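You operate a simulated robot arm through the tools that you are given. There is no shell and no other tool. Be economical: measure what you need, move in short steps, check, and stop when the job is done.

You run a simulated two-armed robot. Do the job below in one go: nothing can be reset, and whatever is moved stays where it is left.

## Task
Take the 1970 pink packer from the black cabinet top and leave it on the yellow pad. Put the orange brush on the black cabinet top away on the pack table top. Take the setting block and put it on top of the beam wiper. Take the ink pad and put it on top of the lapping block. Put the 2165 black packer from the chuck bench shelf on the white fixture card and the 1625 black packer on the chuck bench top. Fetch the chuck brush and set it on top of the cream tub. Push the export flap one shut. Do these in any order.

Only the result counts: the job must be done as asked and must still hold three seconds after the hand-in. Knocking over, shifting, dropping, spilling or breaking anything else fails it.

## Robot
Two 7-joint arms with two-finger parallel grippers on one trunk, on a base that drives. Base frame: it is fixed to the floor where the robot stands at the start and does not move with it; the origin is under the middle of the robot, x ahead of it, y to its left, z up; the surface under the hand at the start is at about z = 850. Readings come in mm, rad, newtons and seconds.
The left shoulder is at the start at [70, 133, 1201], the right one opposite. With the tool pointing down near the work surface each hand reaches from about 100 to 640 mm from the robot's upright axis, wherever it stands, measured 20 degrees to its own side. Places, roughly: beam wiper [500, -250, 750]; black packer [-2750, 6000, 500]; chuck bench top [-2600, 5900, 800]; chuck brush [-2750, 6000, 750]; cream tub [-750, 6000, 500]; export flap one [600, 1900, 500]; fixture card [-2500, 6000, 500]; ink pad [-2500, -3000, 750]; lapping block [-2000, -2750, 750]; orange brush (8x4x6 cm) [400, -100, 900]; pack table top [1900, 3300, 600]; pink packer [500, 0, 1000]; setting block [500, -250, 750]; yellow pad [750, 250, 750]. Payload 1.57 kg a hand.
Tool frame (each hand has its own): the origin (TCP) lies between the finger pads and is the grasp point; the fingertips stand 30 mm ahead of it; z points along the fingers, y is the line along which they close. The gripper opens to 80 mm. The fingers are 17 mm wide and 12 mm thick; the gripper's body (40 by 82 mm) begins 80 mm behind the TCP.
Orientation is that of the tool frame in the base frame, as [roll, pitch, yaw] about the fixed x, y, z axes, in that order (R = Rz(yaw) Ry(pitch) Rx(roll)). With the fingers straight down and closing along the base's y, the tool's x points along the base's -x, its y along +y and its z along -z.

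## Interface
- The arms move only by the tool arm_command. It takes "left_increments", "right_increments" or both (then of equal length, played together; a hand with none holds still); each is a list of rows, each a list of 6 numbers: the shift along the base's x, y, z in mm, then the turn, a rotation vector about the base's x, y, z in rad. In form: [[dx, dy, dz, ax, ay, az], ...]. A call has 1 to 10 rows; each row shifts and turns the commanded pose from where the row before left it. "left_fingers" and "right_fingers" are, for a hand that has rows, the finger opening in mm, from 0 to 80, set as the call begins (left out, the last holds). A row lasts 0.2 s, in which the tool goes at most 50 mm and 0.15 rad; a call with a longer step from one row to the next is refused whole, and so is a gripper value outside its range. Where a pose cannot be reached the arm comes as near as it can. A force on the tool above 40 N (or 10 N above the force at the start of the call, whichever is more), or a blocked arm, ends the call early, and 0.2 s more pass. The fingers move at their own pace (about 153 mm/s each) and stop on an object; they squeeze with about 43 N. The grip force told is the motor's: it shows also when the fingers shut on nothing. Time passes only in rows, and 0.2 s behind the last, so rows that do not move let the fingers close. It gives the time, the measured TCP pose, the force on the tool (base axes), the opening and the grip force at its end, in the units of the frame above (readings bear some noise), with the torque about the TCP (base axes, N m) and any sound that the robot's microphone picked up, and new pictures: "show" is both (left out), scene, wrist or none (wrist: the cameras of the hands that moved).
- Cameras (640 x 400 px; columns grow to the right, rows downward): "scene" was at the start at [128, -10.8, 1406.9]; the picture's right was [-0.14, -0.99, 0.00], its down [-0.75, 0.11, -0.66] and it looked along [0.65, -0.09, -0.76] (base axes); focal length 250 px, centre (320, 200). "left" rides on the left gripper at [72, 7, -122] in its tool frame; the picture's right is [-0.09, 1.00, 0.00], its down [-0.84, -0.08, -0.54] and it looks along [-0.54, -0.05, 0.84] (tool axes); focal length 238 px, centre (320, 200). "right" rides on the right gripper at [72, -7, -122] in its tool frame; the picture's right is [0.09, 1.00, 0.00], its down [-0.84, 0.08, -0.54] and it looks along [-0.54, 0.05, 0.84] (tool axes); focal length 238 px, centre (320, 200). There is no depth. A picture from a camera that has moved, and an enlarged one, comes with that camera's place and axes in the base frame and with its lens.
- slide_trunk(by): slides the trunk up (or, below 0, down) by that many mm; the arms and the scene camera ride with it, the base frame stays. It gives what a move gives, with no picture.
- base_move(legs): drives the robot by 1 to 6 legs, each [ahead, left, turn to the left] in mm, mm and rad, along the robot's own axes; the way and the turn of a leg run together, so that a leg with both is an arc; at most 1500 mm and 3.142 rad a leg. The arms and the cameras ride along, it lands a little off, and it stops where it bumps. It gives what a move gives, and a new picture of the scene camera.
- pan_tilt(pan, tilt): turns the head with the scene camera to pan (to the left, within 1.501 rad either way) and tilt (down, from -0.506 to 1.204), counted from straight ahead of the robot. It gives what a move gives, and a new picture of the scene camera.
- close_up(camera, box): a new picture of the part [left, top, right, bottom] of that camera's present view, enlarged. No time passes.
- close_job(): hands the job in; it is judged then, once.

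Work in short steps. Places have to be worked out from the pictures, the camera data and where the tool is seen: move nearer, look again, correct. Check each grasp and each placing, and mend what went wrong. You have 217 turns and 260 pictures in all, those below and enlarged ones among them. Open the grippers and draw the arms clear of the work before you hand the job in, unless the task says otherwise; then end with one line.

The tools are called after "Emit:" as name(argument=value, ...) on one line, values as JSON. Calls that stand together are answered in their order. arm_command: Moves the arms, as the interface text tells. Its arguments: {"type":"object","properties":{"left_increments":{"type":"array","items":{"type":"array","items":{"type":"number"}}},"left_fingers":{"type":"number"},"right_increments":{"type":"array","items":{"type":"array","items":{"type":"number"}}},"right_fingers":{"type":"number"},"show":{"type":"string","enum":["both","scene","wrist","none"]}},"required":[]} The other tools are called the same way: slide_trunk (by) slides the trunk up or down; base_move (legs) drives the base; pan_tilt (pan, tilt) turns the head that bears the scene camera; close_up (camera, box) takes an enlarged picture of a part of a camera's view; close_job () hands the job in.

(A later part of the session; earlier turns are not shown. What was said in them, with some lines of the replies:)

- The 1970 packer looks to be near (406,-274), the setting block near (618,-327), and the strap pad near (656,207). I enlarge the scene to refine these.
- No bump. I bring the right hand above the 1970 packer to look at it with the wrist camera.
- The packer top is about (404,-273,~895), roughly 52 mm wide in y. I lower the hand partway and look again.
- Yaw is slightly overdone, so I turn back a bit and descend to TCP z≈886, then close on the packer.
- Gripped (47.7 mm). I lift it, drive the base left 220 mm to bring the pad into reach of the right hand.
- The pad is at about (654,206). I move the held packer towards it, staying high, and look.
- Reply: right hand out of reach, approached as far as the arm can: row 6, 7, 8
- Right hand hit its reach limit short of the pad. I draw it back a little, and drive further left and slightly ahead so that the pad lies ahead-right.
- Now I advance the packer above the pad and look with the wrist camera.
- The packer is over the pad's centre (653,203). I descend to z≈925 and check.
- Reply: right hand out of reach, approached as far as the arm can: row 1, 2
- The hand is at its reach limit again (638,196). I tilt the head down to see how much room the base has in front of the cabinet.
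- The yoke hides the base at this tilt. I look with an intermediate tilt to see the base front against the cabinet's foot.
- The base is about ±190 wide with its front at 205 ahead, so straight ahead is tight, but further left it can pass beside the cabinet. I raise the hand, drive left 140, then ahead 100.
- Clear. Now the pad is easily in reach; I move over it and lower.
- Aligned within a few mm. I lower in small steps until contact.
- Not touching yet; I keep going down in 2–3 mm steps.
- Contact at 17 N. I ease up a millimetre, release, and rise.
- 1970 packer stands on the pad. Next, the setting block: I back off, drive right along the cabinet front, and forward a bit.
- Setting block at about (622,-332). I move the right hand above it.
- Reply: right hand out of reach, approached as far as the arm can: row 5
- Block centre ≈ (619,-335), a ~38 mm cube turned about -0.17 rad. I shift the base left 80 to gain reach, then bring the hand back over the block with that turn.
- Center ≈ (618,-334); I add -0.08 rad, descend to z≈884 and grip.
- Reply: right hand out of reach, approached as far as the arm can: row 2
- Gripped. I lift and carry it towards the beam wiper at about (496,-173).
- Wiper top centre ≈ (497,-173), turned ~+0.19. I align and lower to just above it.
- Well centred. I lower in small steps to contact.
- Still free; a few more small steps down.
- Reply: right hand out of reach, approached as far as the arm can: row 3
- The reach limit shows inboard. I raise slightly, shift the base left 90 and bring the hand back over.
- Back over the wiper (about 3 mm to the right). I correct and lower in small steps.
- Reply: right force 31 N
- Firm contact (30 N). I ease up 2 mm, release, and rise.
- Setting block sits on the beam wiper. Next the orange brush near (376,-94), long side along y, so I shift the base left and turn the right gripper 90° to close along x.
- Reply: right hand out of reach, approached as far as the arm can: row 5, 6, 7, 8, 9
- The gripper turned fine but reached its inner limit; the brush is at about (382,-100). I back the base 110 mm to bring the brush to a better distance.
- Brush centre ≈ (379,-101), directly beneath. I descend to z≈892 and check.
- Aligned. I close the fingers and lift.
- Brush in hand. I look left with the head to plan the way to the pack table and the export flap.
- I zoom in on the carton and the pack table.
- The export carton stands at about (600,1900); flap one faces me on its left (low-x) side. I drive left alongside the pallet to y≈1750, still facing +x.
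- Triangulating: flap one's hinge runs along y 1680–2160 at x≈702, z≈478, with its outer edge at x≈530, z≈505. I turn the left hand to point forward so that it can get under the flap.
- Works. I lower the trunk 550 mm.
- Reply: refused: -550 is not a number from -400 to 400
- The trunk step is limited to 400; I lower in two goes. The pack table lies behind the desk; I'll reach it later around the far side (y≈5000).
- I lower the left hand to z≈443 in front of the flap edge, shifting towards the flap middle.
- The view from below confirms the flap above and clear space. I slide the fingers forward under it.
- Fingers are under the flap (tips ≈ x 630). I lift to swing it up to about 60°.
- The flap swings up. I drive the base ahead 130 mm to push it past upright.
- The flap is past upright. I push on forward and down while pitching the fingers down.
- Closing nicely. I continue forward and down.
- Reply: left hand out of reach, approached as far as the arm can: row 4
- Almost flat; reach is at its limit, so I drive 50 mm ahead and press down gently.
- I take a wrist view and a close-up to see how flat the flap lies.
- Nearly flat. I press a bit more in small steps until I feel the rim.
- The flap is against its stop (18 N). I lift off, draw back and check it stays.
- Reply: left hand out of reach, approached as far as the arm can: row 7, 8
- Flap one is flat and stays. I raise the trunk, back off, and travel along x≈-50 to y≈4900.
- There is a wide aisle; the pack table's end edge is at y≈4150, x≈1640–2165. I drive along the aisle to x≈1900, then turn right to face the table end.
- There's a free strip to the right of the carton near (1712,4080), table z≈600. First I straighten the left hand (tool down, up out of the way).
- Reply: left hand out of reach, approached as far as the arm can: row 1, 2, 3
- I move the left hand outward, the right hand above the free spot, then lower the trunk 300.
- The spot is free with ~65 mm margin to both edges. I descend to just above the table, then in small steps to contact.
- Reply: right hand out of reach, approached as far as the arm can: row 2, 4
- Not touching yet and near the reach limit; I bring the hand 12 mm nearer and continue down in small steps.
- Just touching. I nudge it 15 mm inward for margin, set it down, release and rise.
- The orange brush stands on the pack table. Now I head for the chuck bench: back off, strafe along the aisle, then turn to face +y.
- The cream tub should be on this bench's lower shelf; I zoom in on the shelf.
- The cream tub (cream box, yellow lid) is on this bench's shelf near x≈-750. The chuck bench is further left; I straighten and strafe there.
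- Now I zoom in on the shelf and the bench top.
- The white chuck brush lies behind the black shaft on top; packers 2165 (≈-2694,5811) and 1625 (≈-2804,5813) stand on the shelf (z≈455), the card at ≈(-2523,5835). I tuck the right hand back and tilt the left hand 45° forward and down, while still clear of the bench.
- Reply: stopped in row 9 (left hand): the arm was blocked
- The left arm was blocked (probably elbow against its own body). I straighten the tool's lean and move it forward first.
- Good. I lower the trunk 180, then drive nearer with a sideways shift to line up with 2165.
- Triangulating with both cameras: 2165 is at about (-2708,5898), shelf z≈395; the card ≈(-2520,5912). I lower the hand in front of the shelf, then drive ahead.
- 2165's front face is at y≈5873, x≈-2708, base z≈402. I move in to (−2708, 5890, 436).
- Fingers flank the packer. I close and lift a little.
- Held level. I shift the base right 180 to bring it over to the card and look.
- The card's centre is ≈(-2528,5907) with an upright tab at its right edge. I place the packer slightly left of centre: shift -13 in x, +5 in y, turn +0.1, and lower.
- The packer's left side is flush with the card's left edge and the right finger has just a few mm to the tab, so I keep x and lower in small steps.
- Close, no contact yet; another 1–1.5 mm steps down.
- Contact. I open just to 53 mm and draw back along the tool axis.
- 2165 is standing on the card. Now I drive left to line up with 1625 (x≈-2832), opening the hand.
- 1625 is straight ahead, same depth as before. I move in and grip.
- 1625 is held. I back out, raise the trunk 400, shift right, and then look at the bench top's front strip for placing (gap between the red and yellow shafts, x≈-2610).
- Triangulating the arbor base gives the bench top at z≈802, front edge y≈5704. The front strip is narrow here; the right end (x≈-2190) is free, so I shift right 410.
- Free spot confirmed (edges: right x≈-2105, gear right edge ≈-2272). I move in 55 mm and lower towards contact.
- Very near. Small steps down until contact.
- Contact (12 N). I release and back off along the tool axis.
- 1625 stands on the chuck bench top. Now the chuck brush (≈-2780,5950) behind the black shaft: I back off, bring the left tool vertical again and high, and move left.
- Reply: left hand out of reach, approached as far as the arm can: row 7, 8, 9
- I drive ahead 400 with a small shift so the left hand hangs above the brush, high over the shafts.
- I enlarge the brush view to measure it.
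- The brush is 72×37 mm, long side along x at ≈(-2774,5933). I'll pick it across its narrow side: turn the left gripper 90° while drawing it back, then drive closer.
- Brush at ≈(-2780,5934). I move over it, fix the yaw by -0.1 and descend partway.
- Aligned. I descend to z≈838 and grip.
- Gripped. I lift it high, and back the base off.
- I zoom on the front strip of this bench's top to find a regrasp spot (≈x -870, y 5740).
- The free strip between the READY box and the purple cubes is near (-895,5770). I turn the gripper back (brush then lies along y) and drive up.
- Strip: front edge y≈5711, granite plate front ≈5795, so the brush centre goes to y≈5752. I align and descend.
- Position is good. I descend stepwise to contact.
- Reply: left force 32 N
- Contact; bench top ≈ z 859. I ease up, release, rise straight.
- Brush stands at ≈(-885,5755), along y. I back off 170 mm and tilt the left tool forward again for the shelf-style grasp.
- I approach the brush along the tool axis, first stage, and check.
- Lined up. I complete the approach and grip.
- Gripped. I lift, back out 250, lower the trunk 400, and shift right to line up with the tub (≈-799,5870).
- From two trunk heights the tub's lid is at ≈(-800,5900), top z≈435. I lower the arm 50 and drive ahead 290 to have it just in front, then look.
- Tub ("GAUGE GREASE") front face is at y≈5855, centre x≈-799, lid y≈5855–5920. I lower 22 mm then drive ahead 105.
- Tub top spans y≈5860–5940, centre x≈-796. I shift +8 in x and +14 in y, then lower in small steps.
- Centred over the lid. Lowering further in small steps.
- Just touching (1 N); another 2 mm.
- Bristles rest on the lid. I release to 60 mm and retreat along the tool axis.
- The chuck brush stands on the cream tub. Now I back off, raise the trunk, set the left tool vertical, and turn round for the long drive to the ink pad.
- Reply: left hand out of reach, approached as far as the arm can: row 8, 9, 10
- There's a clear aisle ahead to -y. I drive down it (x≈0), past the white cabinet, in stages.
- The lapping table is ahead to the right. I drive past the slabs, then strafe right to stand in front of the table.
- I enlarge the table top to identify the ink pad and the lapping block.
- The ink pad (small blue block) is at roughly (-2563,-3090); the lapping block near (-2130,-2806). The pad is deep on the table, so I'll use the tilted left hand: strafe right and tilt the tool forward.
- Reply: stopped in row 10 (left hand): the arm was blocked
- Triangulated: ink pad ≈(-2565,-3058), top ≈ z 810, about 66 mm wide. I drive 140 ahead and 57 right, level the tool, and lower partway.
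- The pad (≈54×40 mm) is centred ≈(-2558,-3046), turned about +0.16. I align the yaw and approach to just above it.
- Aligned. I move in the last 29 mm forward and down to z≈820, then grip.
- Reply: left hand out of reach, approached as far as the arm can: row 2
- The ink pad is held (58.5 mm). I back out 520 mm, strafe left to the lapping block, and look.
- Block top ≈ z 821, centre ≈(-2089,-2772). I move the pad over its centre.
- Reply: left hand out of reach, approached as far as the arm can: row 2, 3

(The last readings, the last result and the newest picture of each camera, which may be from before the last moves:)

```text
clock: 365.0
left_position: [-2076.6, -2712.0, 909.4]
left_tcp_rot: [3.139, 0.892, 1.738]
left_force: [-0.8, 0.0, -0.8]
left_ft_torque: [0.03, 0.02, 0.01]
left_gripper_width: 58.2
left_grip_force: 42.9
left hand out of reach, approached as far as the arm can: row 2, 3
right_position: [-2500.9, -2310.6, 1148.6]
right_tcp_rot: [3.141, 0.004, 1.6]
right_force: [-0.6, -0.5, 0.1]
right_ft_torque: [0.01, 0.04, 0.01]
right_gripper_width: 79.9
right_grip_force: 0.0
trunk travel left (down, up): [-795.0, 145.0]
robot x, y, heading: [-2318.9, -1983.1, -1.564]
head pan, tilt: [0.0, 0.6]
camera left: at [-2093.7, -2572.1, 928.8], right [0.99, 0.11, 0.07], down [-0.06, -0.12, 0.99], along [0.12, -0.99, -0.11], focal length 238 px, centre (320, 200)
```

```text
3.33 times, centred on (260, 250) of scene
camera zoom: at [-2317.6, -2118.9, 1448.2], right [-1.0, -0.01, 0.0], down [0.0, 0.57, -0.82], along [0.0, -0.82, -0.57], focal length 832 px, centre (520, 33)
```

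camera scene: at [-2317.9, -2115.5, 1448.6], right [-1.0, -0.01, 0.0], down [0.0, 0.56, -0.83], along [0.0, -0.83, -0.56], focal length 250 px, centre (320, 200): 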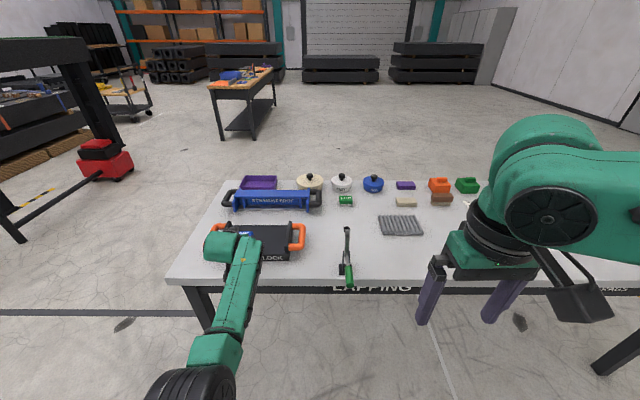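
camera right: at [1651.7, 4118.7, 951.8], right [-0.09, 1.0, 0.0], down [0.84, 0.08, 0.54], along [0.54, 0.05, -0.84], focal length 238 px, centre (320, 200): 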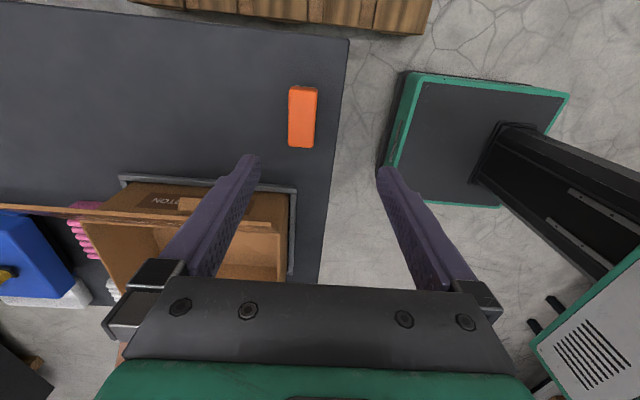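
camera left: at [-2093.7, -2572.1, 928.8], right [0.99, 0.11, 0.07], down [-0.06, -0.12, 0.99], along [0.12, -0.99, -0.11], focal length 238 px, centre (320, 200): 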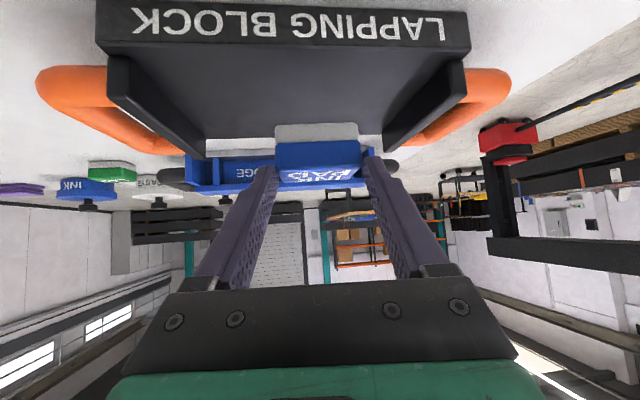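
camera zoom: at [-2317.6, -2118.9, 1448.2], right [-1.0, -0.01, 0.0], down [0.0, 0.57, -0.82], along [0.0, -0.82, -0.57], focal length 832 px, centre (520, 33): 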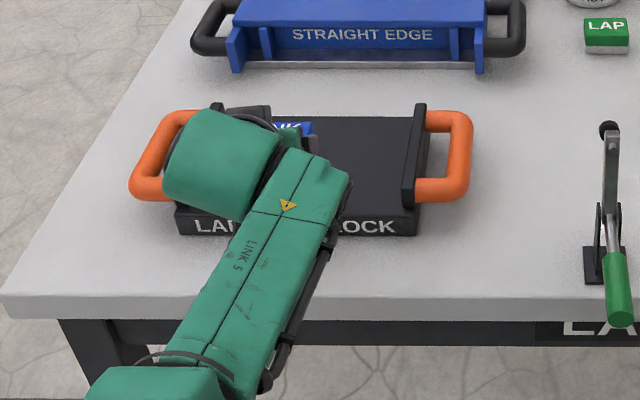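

At the reach limit, so I drive 45 mm ahead and 13 right instead, then look.

Emit:
base_move(legs=[[45, -13, 0]])

Emit:
close_up(camera="left", box=[0, 0, 640, 400])

```text
clock: 365.9
left_position: [-2087.3, -2750.7, 912.7]
left_tcp_rot: [-3.14, 0.898, 1.744]
left_force: [0.4, -0.1, -0.7]
left_ft_torque: [0.01, 0.01, -0.01]
left_gripper_width: 58.4
left_grip_force: 42.9
right_position: [-2510.4, -2347.5, 1152.5]
right_tcp_rot: [-3.14, 0.009, 1.6]
right_force: [-1.0, 0.9, -0.1]
right_ft_torque: [-0.04, 0.03, -0.02]
right_gripper_width: 79.6
right_grip_force: 0.1
trunk travel left (down, up): [-795.0, 145.0]
robot x, y, heading: [-2333.2, -2022.8, -1.566]
head pan, tilt: [0.0, 0.6]
camera scene: at [-2328.1, -2155.0, 1449.1], right [-1.0, -0.01, 0.0], down [-0.01, 0.56, -0.83], along [0.0, -0.83, -0.56], focal length 250 px, centre (320, 200)
```

scene: 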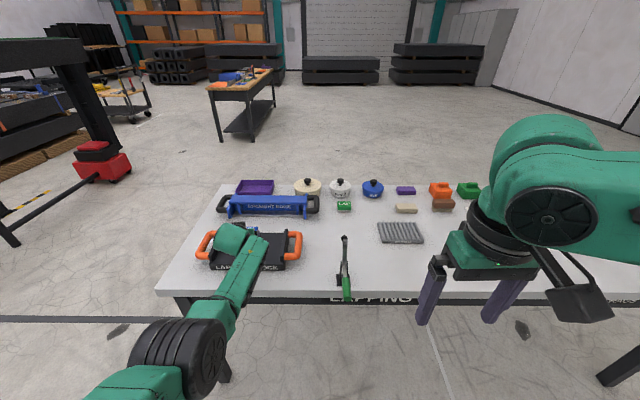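

```text
1.00 times, centred on (320, 200) of left (not enlarged: the box is as wide or as high as the picture)
camera zoom: at [-2104.6, -2611.0, 932.0], right [0.99, 0.11, 0.07], down [-0.06, -0.11, 0.99], along [0.12, -0.99, -0.1], focal length 238 px, centre (320, 200)
```

zoom: 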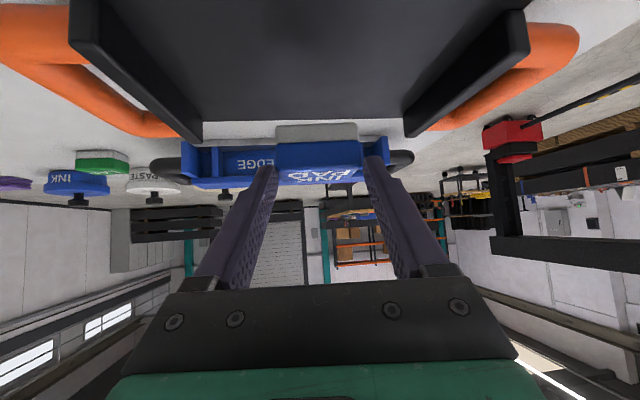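

Pad centre is over the block's centre. I lower in steps to contact.

Emit:
arm_command(left_increments=[[0, 0, -15, 0, 0, 0], [0, 0, -15, 0, 0, 0], [0, 0, -10, 0, 0, 0], [0, 0, -4, 0, 0, 0], [0, 0, -3, 0, 0, 0], [0, 0, 0, 0, 0, 0]], show="wrist")

```text
clock: 367.3
left_position: [-2102.5, -2768.2, 911.6]
left_tcp_rot: [-3.117, 0.938, 1.742]
left_force: [-0.9, -0.6, 0.1]
left_ft_torque: [0.02, 0.02, 0.02]
left_gripper_width: 58.4
left_grip_force: 43.2
left hand out of reach, approached as far as the arm can: row 2, 3, 4
right_position: [-2511.7, -2354.8, 1149.0]
right_tcp_rot: [3.141, 0.003, 1.6]
right_force: [0.9, 0.3, 0.9]
right_ft_torque: [-0.01, -0.02, 0.02]
right_gripper_width: 80.0
right_grip_force: 0.1
trunk travel left (down, up): [-795.0, 145.0]
robot x, y, heading: [-2331.2, -2026.1, -1.563]
head pan, tilt: [0.0, 0.6]
camera left: at [-2115.9, -2627.4, 925.0], right [0.99, 0.1, 0.06], down [-0.05, -0.07, 1.0], along [0.1, -0.99, -0.06], focal length 238 px, centre (320, 200)
```

left: 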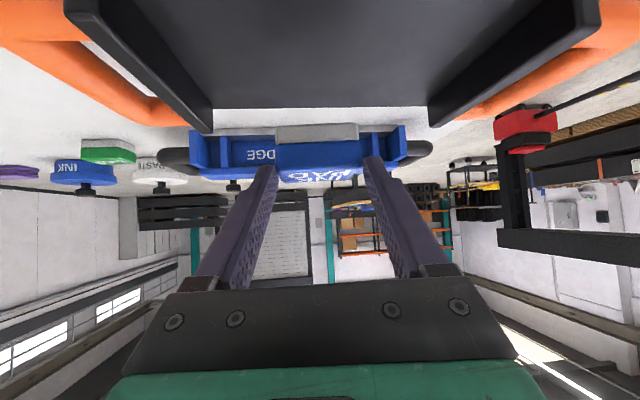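

The commanded pose had run ahead of reach. I bring it back: +16 x, +39 y, +45 z, and recheck.

Emit:
arm_command(left_increments=[[4, 10, 15, 0, 0, 0], [4, 10, 15, 0, 0, 0], [4, 10, 15, 0, 0, 0], [4, 9, 0, 0, 0, 0], [0, 0, 0, 0, 0, 0]], show="wrist")

```text
clock: 368.5
left_position: [-2086.8, -2728.3, 957.5]
left_tcp_rot: [-3.116, 0.937, 1.745]
left_force: [0.3, 0.2, -1.0]
left_ft_torque: [0.0, 0.01, -0.04]
left_gripper_width: 58.3
left_grip_force: 42.9
left hand out of reach, approached as far as the arm can: row 1
right_position: [-2512.8, -2354.0, 1148.9]
right_tcp_rot: [-3.141, 0.005, 1.6]
right_force: [-0.4, 0.2, -0.6]
right_ft_torque: [0.0, 0.03, -0.01]
right_gripper_width: 79.9
right_grip_force: 0.0
trunk travel left (down, up): [-795.0, 145.0]
robot x, y, heading: [-2329.9, -2020.1, -1.564]
head pan, tilt: [0.0, 0.6]
camera left: at [-2099.9, -2586.9, 971.1], right [0.99, 0.1, 0.06], down [-0.05, -0.07, 1.0], along [0.1, -0.99, -0.06], focal length 238 px, centre (320, 200)
```

left: 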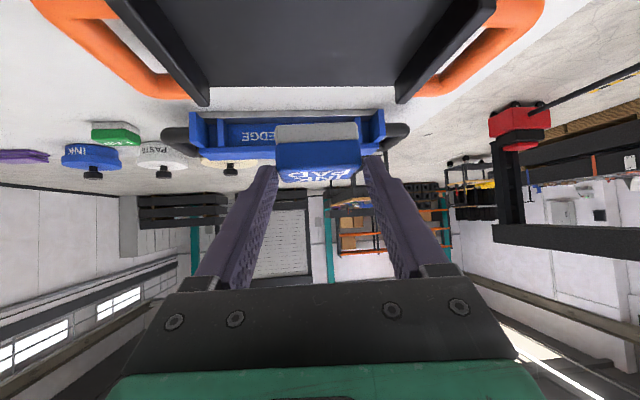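

The pose is now clean but tilted by 0.045. I level it while drawing the hand back 35, drive ahead 60, and use the trunk to descend 75.

Emit:
arm_command(left_increments=[[0, 18, 0, 0.022, -0.008, 0], [0, 17, 0, 0.022, -0.007, 0], [0, 0, 0, 0, 0, 0]], show="none")

Emit:
base_move(legs=[[62, 0, 0]])

Emit:
slide_trunk(by=-75)

Emit:
close_up(camera="left", box=[0, 0, 640, 400])

```text
clock: 369.3
left_position: [-2088.2, -2694.8, 957.6]
left_tcp_rot: [3.129, 0.895, 1.713]
left_force: [0.2, 0.7, -0.6]
left_ft_torque: [0.05, 0.04, -0.01]
left_gripper_width: 58.5
left_grip_force: 42.9
right_position: [-2513.6, -2353.9, 1149.8]
right_tcp_rot: [-3.142, 0.005, 1.599]
right_force: [-0.4, 0.3, 1.0]
right_ft_torque: [0.01, 0.02, -0.02]
right_gripper_width: 80.1
right_grip_force: 0.0
trunk travel left (down, up): [-795.0, 145.0]
robot x, y, heading: [-2330.6, -2023.0, -1.564]
head pan, tilt: [0.0, 0.6]
```

```text
clock: 370.3
left_position: [-2087.6, -2751.5, 960.8]
left_tcp_rot: [3.131, 0.902, 1.714]
left_force: [-0.4, 0.4, 0.0]
left_ft_torque: [0.01, 0.02, -0.02]
left_gripper_width: 58.2
left_grip_force: 43.0
right_position: [-2513.0, -2409.1, 1152.0]
right_tcp_rot: [-3.141, 0.009, 1.599]
right_force: [0.4, 0.3, -0.3]
right_ft_torque: [-0.04, 0.01, 0.01]
right_gripper_width: 80.3
right_grip_force: 0.1
trunk travel left (down, up): [-795.0, 145.0]
robot x, y, heading: [-2334.3, -2085.6, -1.563]
head pan, tilt: [0.0, 0.6]
camera scene: at [-2330.0, -2217.1, 1449.0], right [-1.0, -0.01, 0.0], down [0.0, 0.56, -0.83], along [0.0, -0.83, -0.56], focal length 250 px, centre (320, 200)
```

scene: 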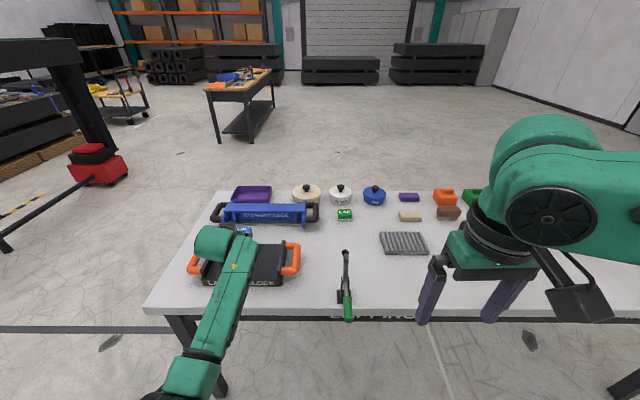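

```text
clock: 371.4
left_position: [-2087.6, -2755.5, 883.7]
left_tcp_rot: [3.131, 0.899, 1.714]
left_force: [-0.7, -0.7, -0.2]
left_ft_torque: [0.01, -0.01, -0.01]
left_gripper_width: 58.5
left_grip_force: 43.1
right_position: [-2513.0, -2413.0, 1075.2]
right_tcp_rot: [-3.141, 0.005, 1.598]
right_force: [-0.1, 0.0, -0.2]
right_ft_torque: [-0.02, 0.02, -0.02]
right_gripper_width: 80.1
right_grip_force: 0.1
trunk travel left (down, up): [-720.0, 220.0]
robot x, y, heading: [-2329.9, -2083.5, -1.569]
head pan, tilt: [0.0, 0.6]
```

```text
1.00 times, centred on (320, 200) of left (not enlarged: the box is as wide or as high as the picture)
camera zoom: at [-2101.7, -2614.7, 902.2], right [0.99, 0.09, 0.08], down [-0.07, -0.11, 0.99], along [0.1, -0.99, -0.1], focal length 238 px, centre (320, 200)
```

zoom: 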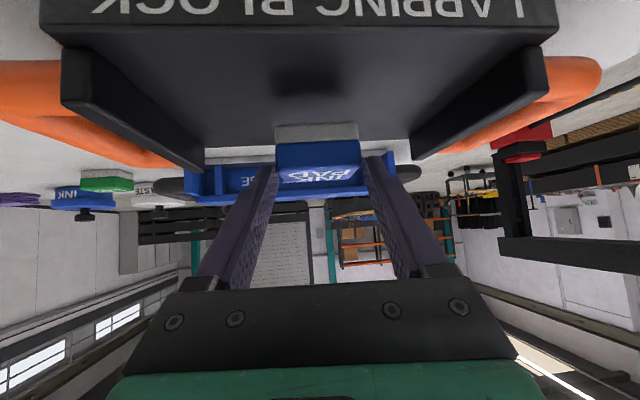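

The pad hovers over the block's middle (its shadow shows). I lower by arm in small steps.

Emit:
arm_command(left_increments=[[0, 0, -8, 0, 0, 0], [0, 0, -5, 0, 0, 0], [0, 0, -3, 0, 0, 0], [0, 0, -2, 0, 0, 0], [0, 0, -2, 0, 0, 0], [0, 0, 0, 0, 0, 0]], show="wrist")

```text
clock: 372.8
left_position: [-2087.4, -2753.7, 863.1]
left_tcp_rot: [3.132, 0.898, 1.713]
left_force: [1.4, -1.2, 4.6]
left_ft_torque: [-0.17, 0.04, 0.04]
left_gripper_width: 58.4
left_grip_force: 42.9
right_position: [-2513.3, -2413.4, 1074.4]
right_tcp_rot: [3.141, 0.008, 1.6]
right_force: [0.2, -0.3, -0.6]
right_ft_torque: [-0.01, -0.02, -0.03]
right_gripper_width: 80.0
right_grip_force: 0.0
trunk travel left (down, up): [-720.0, 220.0]
robot x, y, heading: [-2329.0, -2086.2, -1.566]
head pan, tilt: [0.0, 0.6]
camera left: at [-2100.6, -2614.7, 881.5], right [0.99, 0.09, 0.08], down [-0.07, -0.11, 0.99], along [0.1, -0.99, -0.1], focal length 238 px, centre (320, 200)
```

left: 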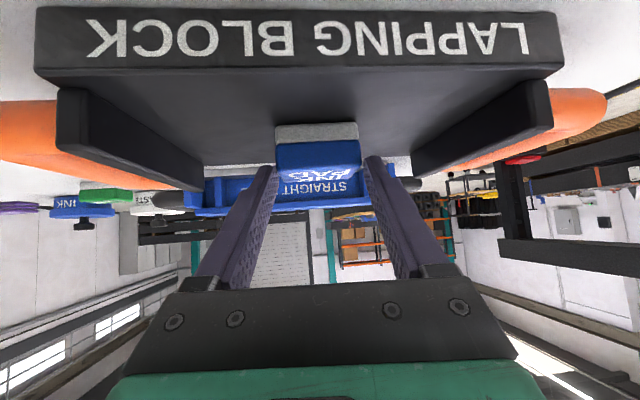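

Contact (≈5 N). One more mm, then release and draw back along the tool axis.

Emit:
arm_command(left_increments=[[0, 0, -1, 0, 0, 0], [0, 0, 0, 0, 0, 0]], show="none")

Emit:
arm_command(left_increments=[[0, 0, 0, 0, 0, 0], [0, 0, 0, 0, 0, 0]], left_fingers=80, show="none")

Emit:
arm_command(left_increments=[[-2, 15, 12, 0, 0, 0], [-3, 20, 18, 0, 0, 0], [-3, 20, 30, 0, 0, 0], [0, 20, 30, 0, 0, 0], [0, 0, 0, 0, 0, 0]], show="wrist")

```text
clock: 373.4
left_position: [-2087.0, -2755.8, 862.3]
left_tcp_rot: [3.132, 0.898, 1.711]
left_force: [0.7, -2.1, 7.1]
left_ft_torque: [-0.3, 0.05, 0.07]
left_gripper_width: 58.3
left_grip_force: 42.7
right_position: [-2513.3, -2412.6, 1075.6]
right_tcp_rot: [-3.14, 0.004, 1.599]
right_force: [0.7, 0.3, 0.5]
right_ft_torque: [0.02, -0.01, -0.01]
right_gripper_width: 79.9
right_grip_force: 0.1
trunk travel left (down, up): [-720.0, 220.0]
robot x, y, heading: [-2329.5, -2086.7, -1.567]
head pan, tilt: [0.0, 0.6]
```

```text
clock: 374.0
left_position: [-2086.5, -2755.4, 860.5]
left_tcp_rot: [3.131, 0.896, 1.714]
left_force: [-0.9, -1.0, 0.0]
left_ft_torque: [-0.02, 0.02, 0.05]
left_gripper_width: 79.9
left_grip_force: 0.0
right_position: [-2512.8, -2414.9, 1074.3]
right_tcp_rot: [3.14, 0.003, 1.6]
right_force: [0.4, -0.7, -0.3]
right_ft_torque: [-0.01, 0.0, -0.02]
right_gripper_width: 79.6
right_grip_force: 0.0
trunk travel left (down, up): [-720.0, 220.0]
robot x, y, heading: [-2334.8, -2084.7, -1.565]
head pan, tilt: [0.0, 0.6]
```

```text
clock: 375.2
left_position: [-2097.2, -2681.4, 946.0]
left_tcp_rot: [3.132, 0.895, 1.713]
left_force: [-0.5, 0.0, -0.4]
left_ft_torque: [-0.02, 0.01, 0.01]
left_gripper_width: 80.1
left_grip_force: 0.1
right_position: [-2512.3, -2414.2, 1073.8]
right_tcp_rot: [3.141, 0.005, 1.601]
right_force: [-0.3, 0.6, 0.2]
right_ft_torque: [-0.02, 0.01, -0.01]
right_gripper_width: 80.1
right_grip_force: 0.1
trunk travel left (down, up): [-720.0, 220.0]
robot x, y, heading: [-2333.8, -2085.8, -1.566]
head pan, tilt: [0.0, 0.6]
camera left: at [-2110.2, -2540.1, 965.2], right [0.99, 0.09, 0.08], down [-0.07, -0.11, 0.99], along [0.1, -0.99, -0.1], focal length 238 px, centre (320, 200)
```

left: 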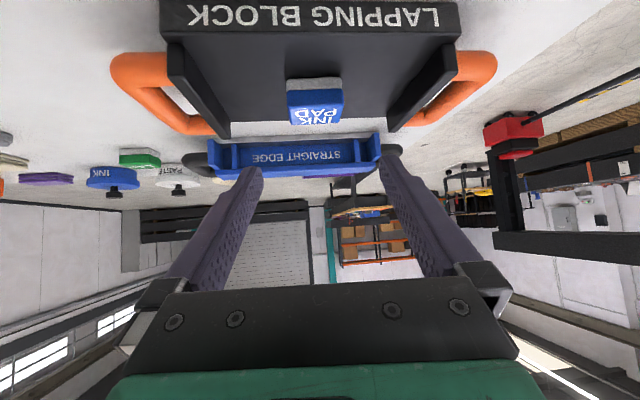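

The ink pad rests on the lapping block. I back the base away so the arms are clear, and take a last look.

Emit:
base_move(legs=[[-350, 0, 0]])

Emit:
close_up(camera="scene", box=[180, 160, 400, 290])

```text
clock: 377.5
left_position: [-2100.6, -2326.1, 946.0]
left_tcp_rot: [3.133, 0.897, 1.706]
left_force: [0.1, 0.7, -0.7]
left_ft_torque: [-0.02, 0.0, 0.03]
left_gripper_width: 80.0
left_grip_force: 0.0
right_position: [-2514.5, -2057.9, 1074.2]
right_tcp_rot: [3.141, 0.003, 1.593]
right_force: [0.3, 0.3, -0.8]
right_ft_torque: [0.01, -0.01, -0.03]
right_gripper_width: 80.1
right_grip_force: 0.1
trunk travel left (down, up): [-720.0, 220.0]
robot x, y, heading: [-2329.5, -1728.0, -1.571]
head pan, tilt: [0.0, 0.6]
camera scene: at [-2331.5, -1868.1, 1373.2], right [-1.0, 0.0, 0.0], down [0.0, 0.57, -0.82], along [0.0, -0.82, -0.57], focal length 250 px, centre (320, 200)
```

scene: 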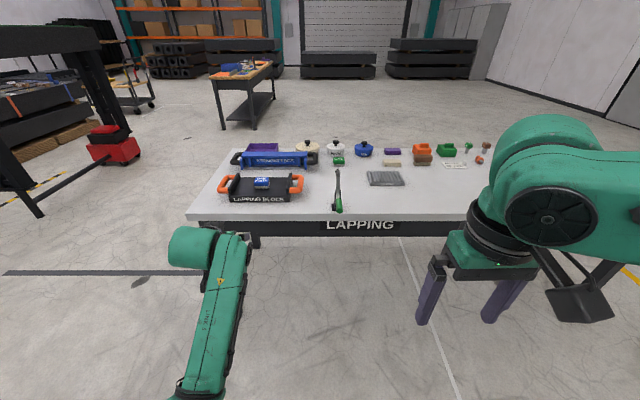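

```text
2.91 times, centred on (290, 225) of scene
camera zoom: at [-2331.5, -1868.1, 1373.2], right [-1.0, 0.0, 0.0], down [0.0, 0.57, -0.82], along [0.0, -0.82, -0.57], focal length 726 px, centre (407, 127)
```

zoom: 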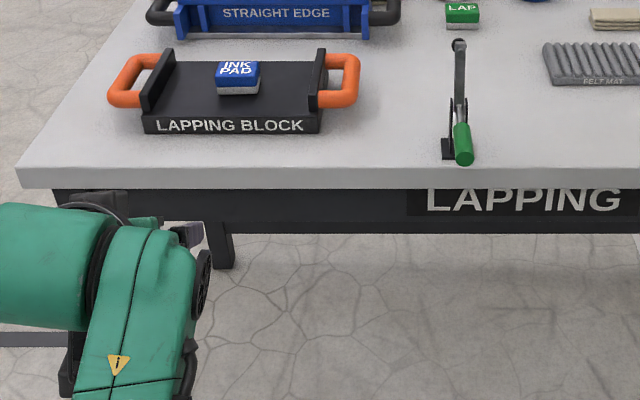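

Every task has been done and each placing was checked as it was made; both grippers are open and the arms are clear of the work. I hand the job in.

Emit:
close_job()

```text
The job is handed in.
```

I finished all eight tasks and handed the job in; each placing and the shut flap looked right on camera when I did it, and I didn't go back to recheck the earlier ones at the end.
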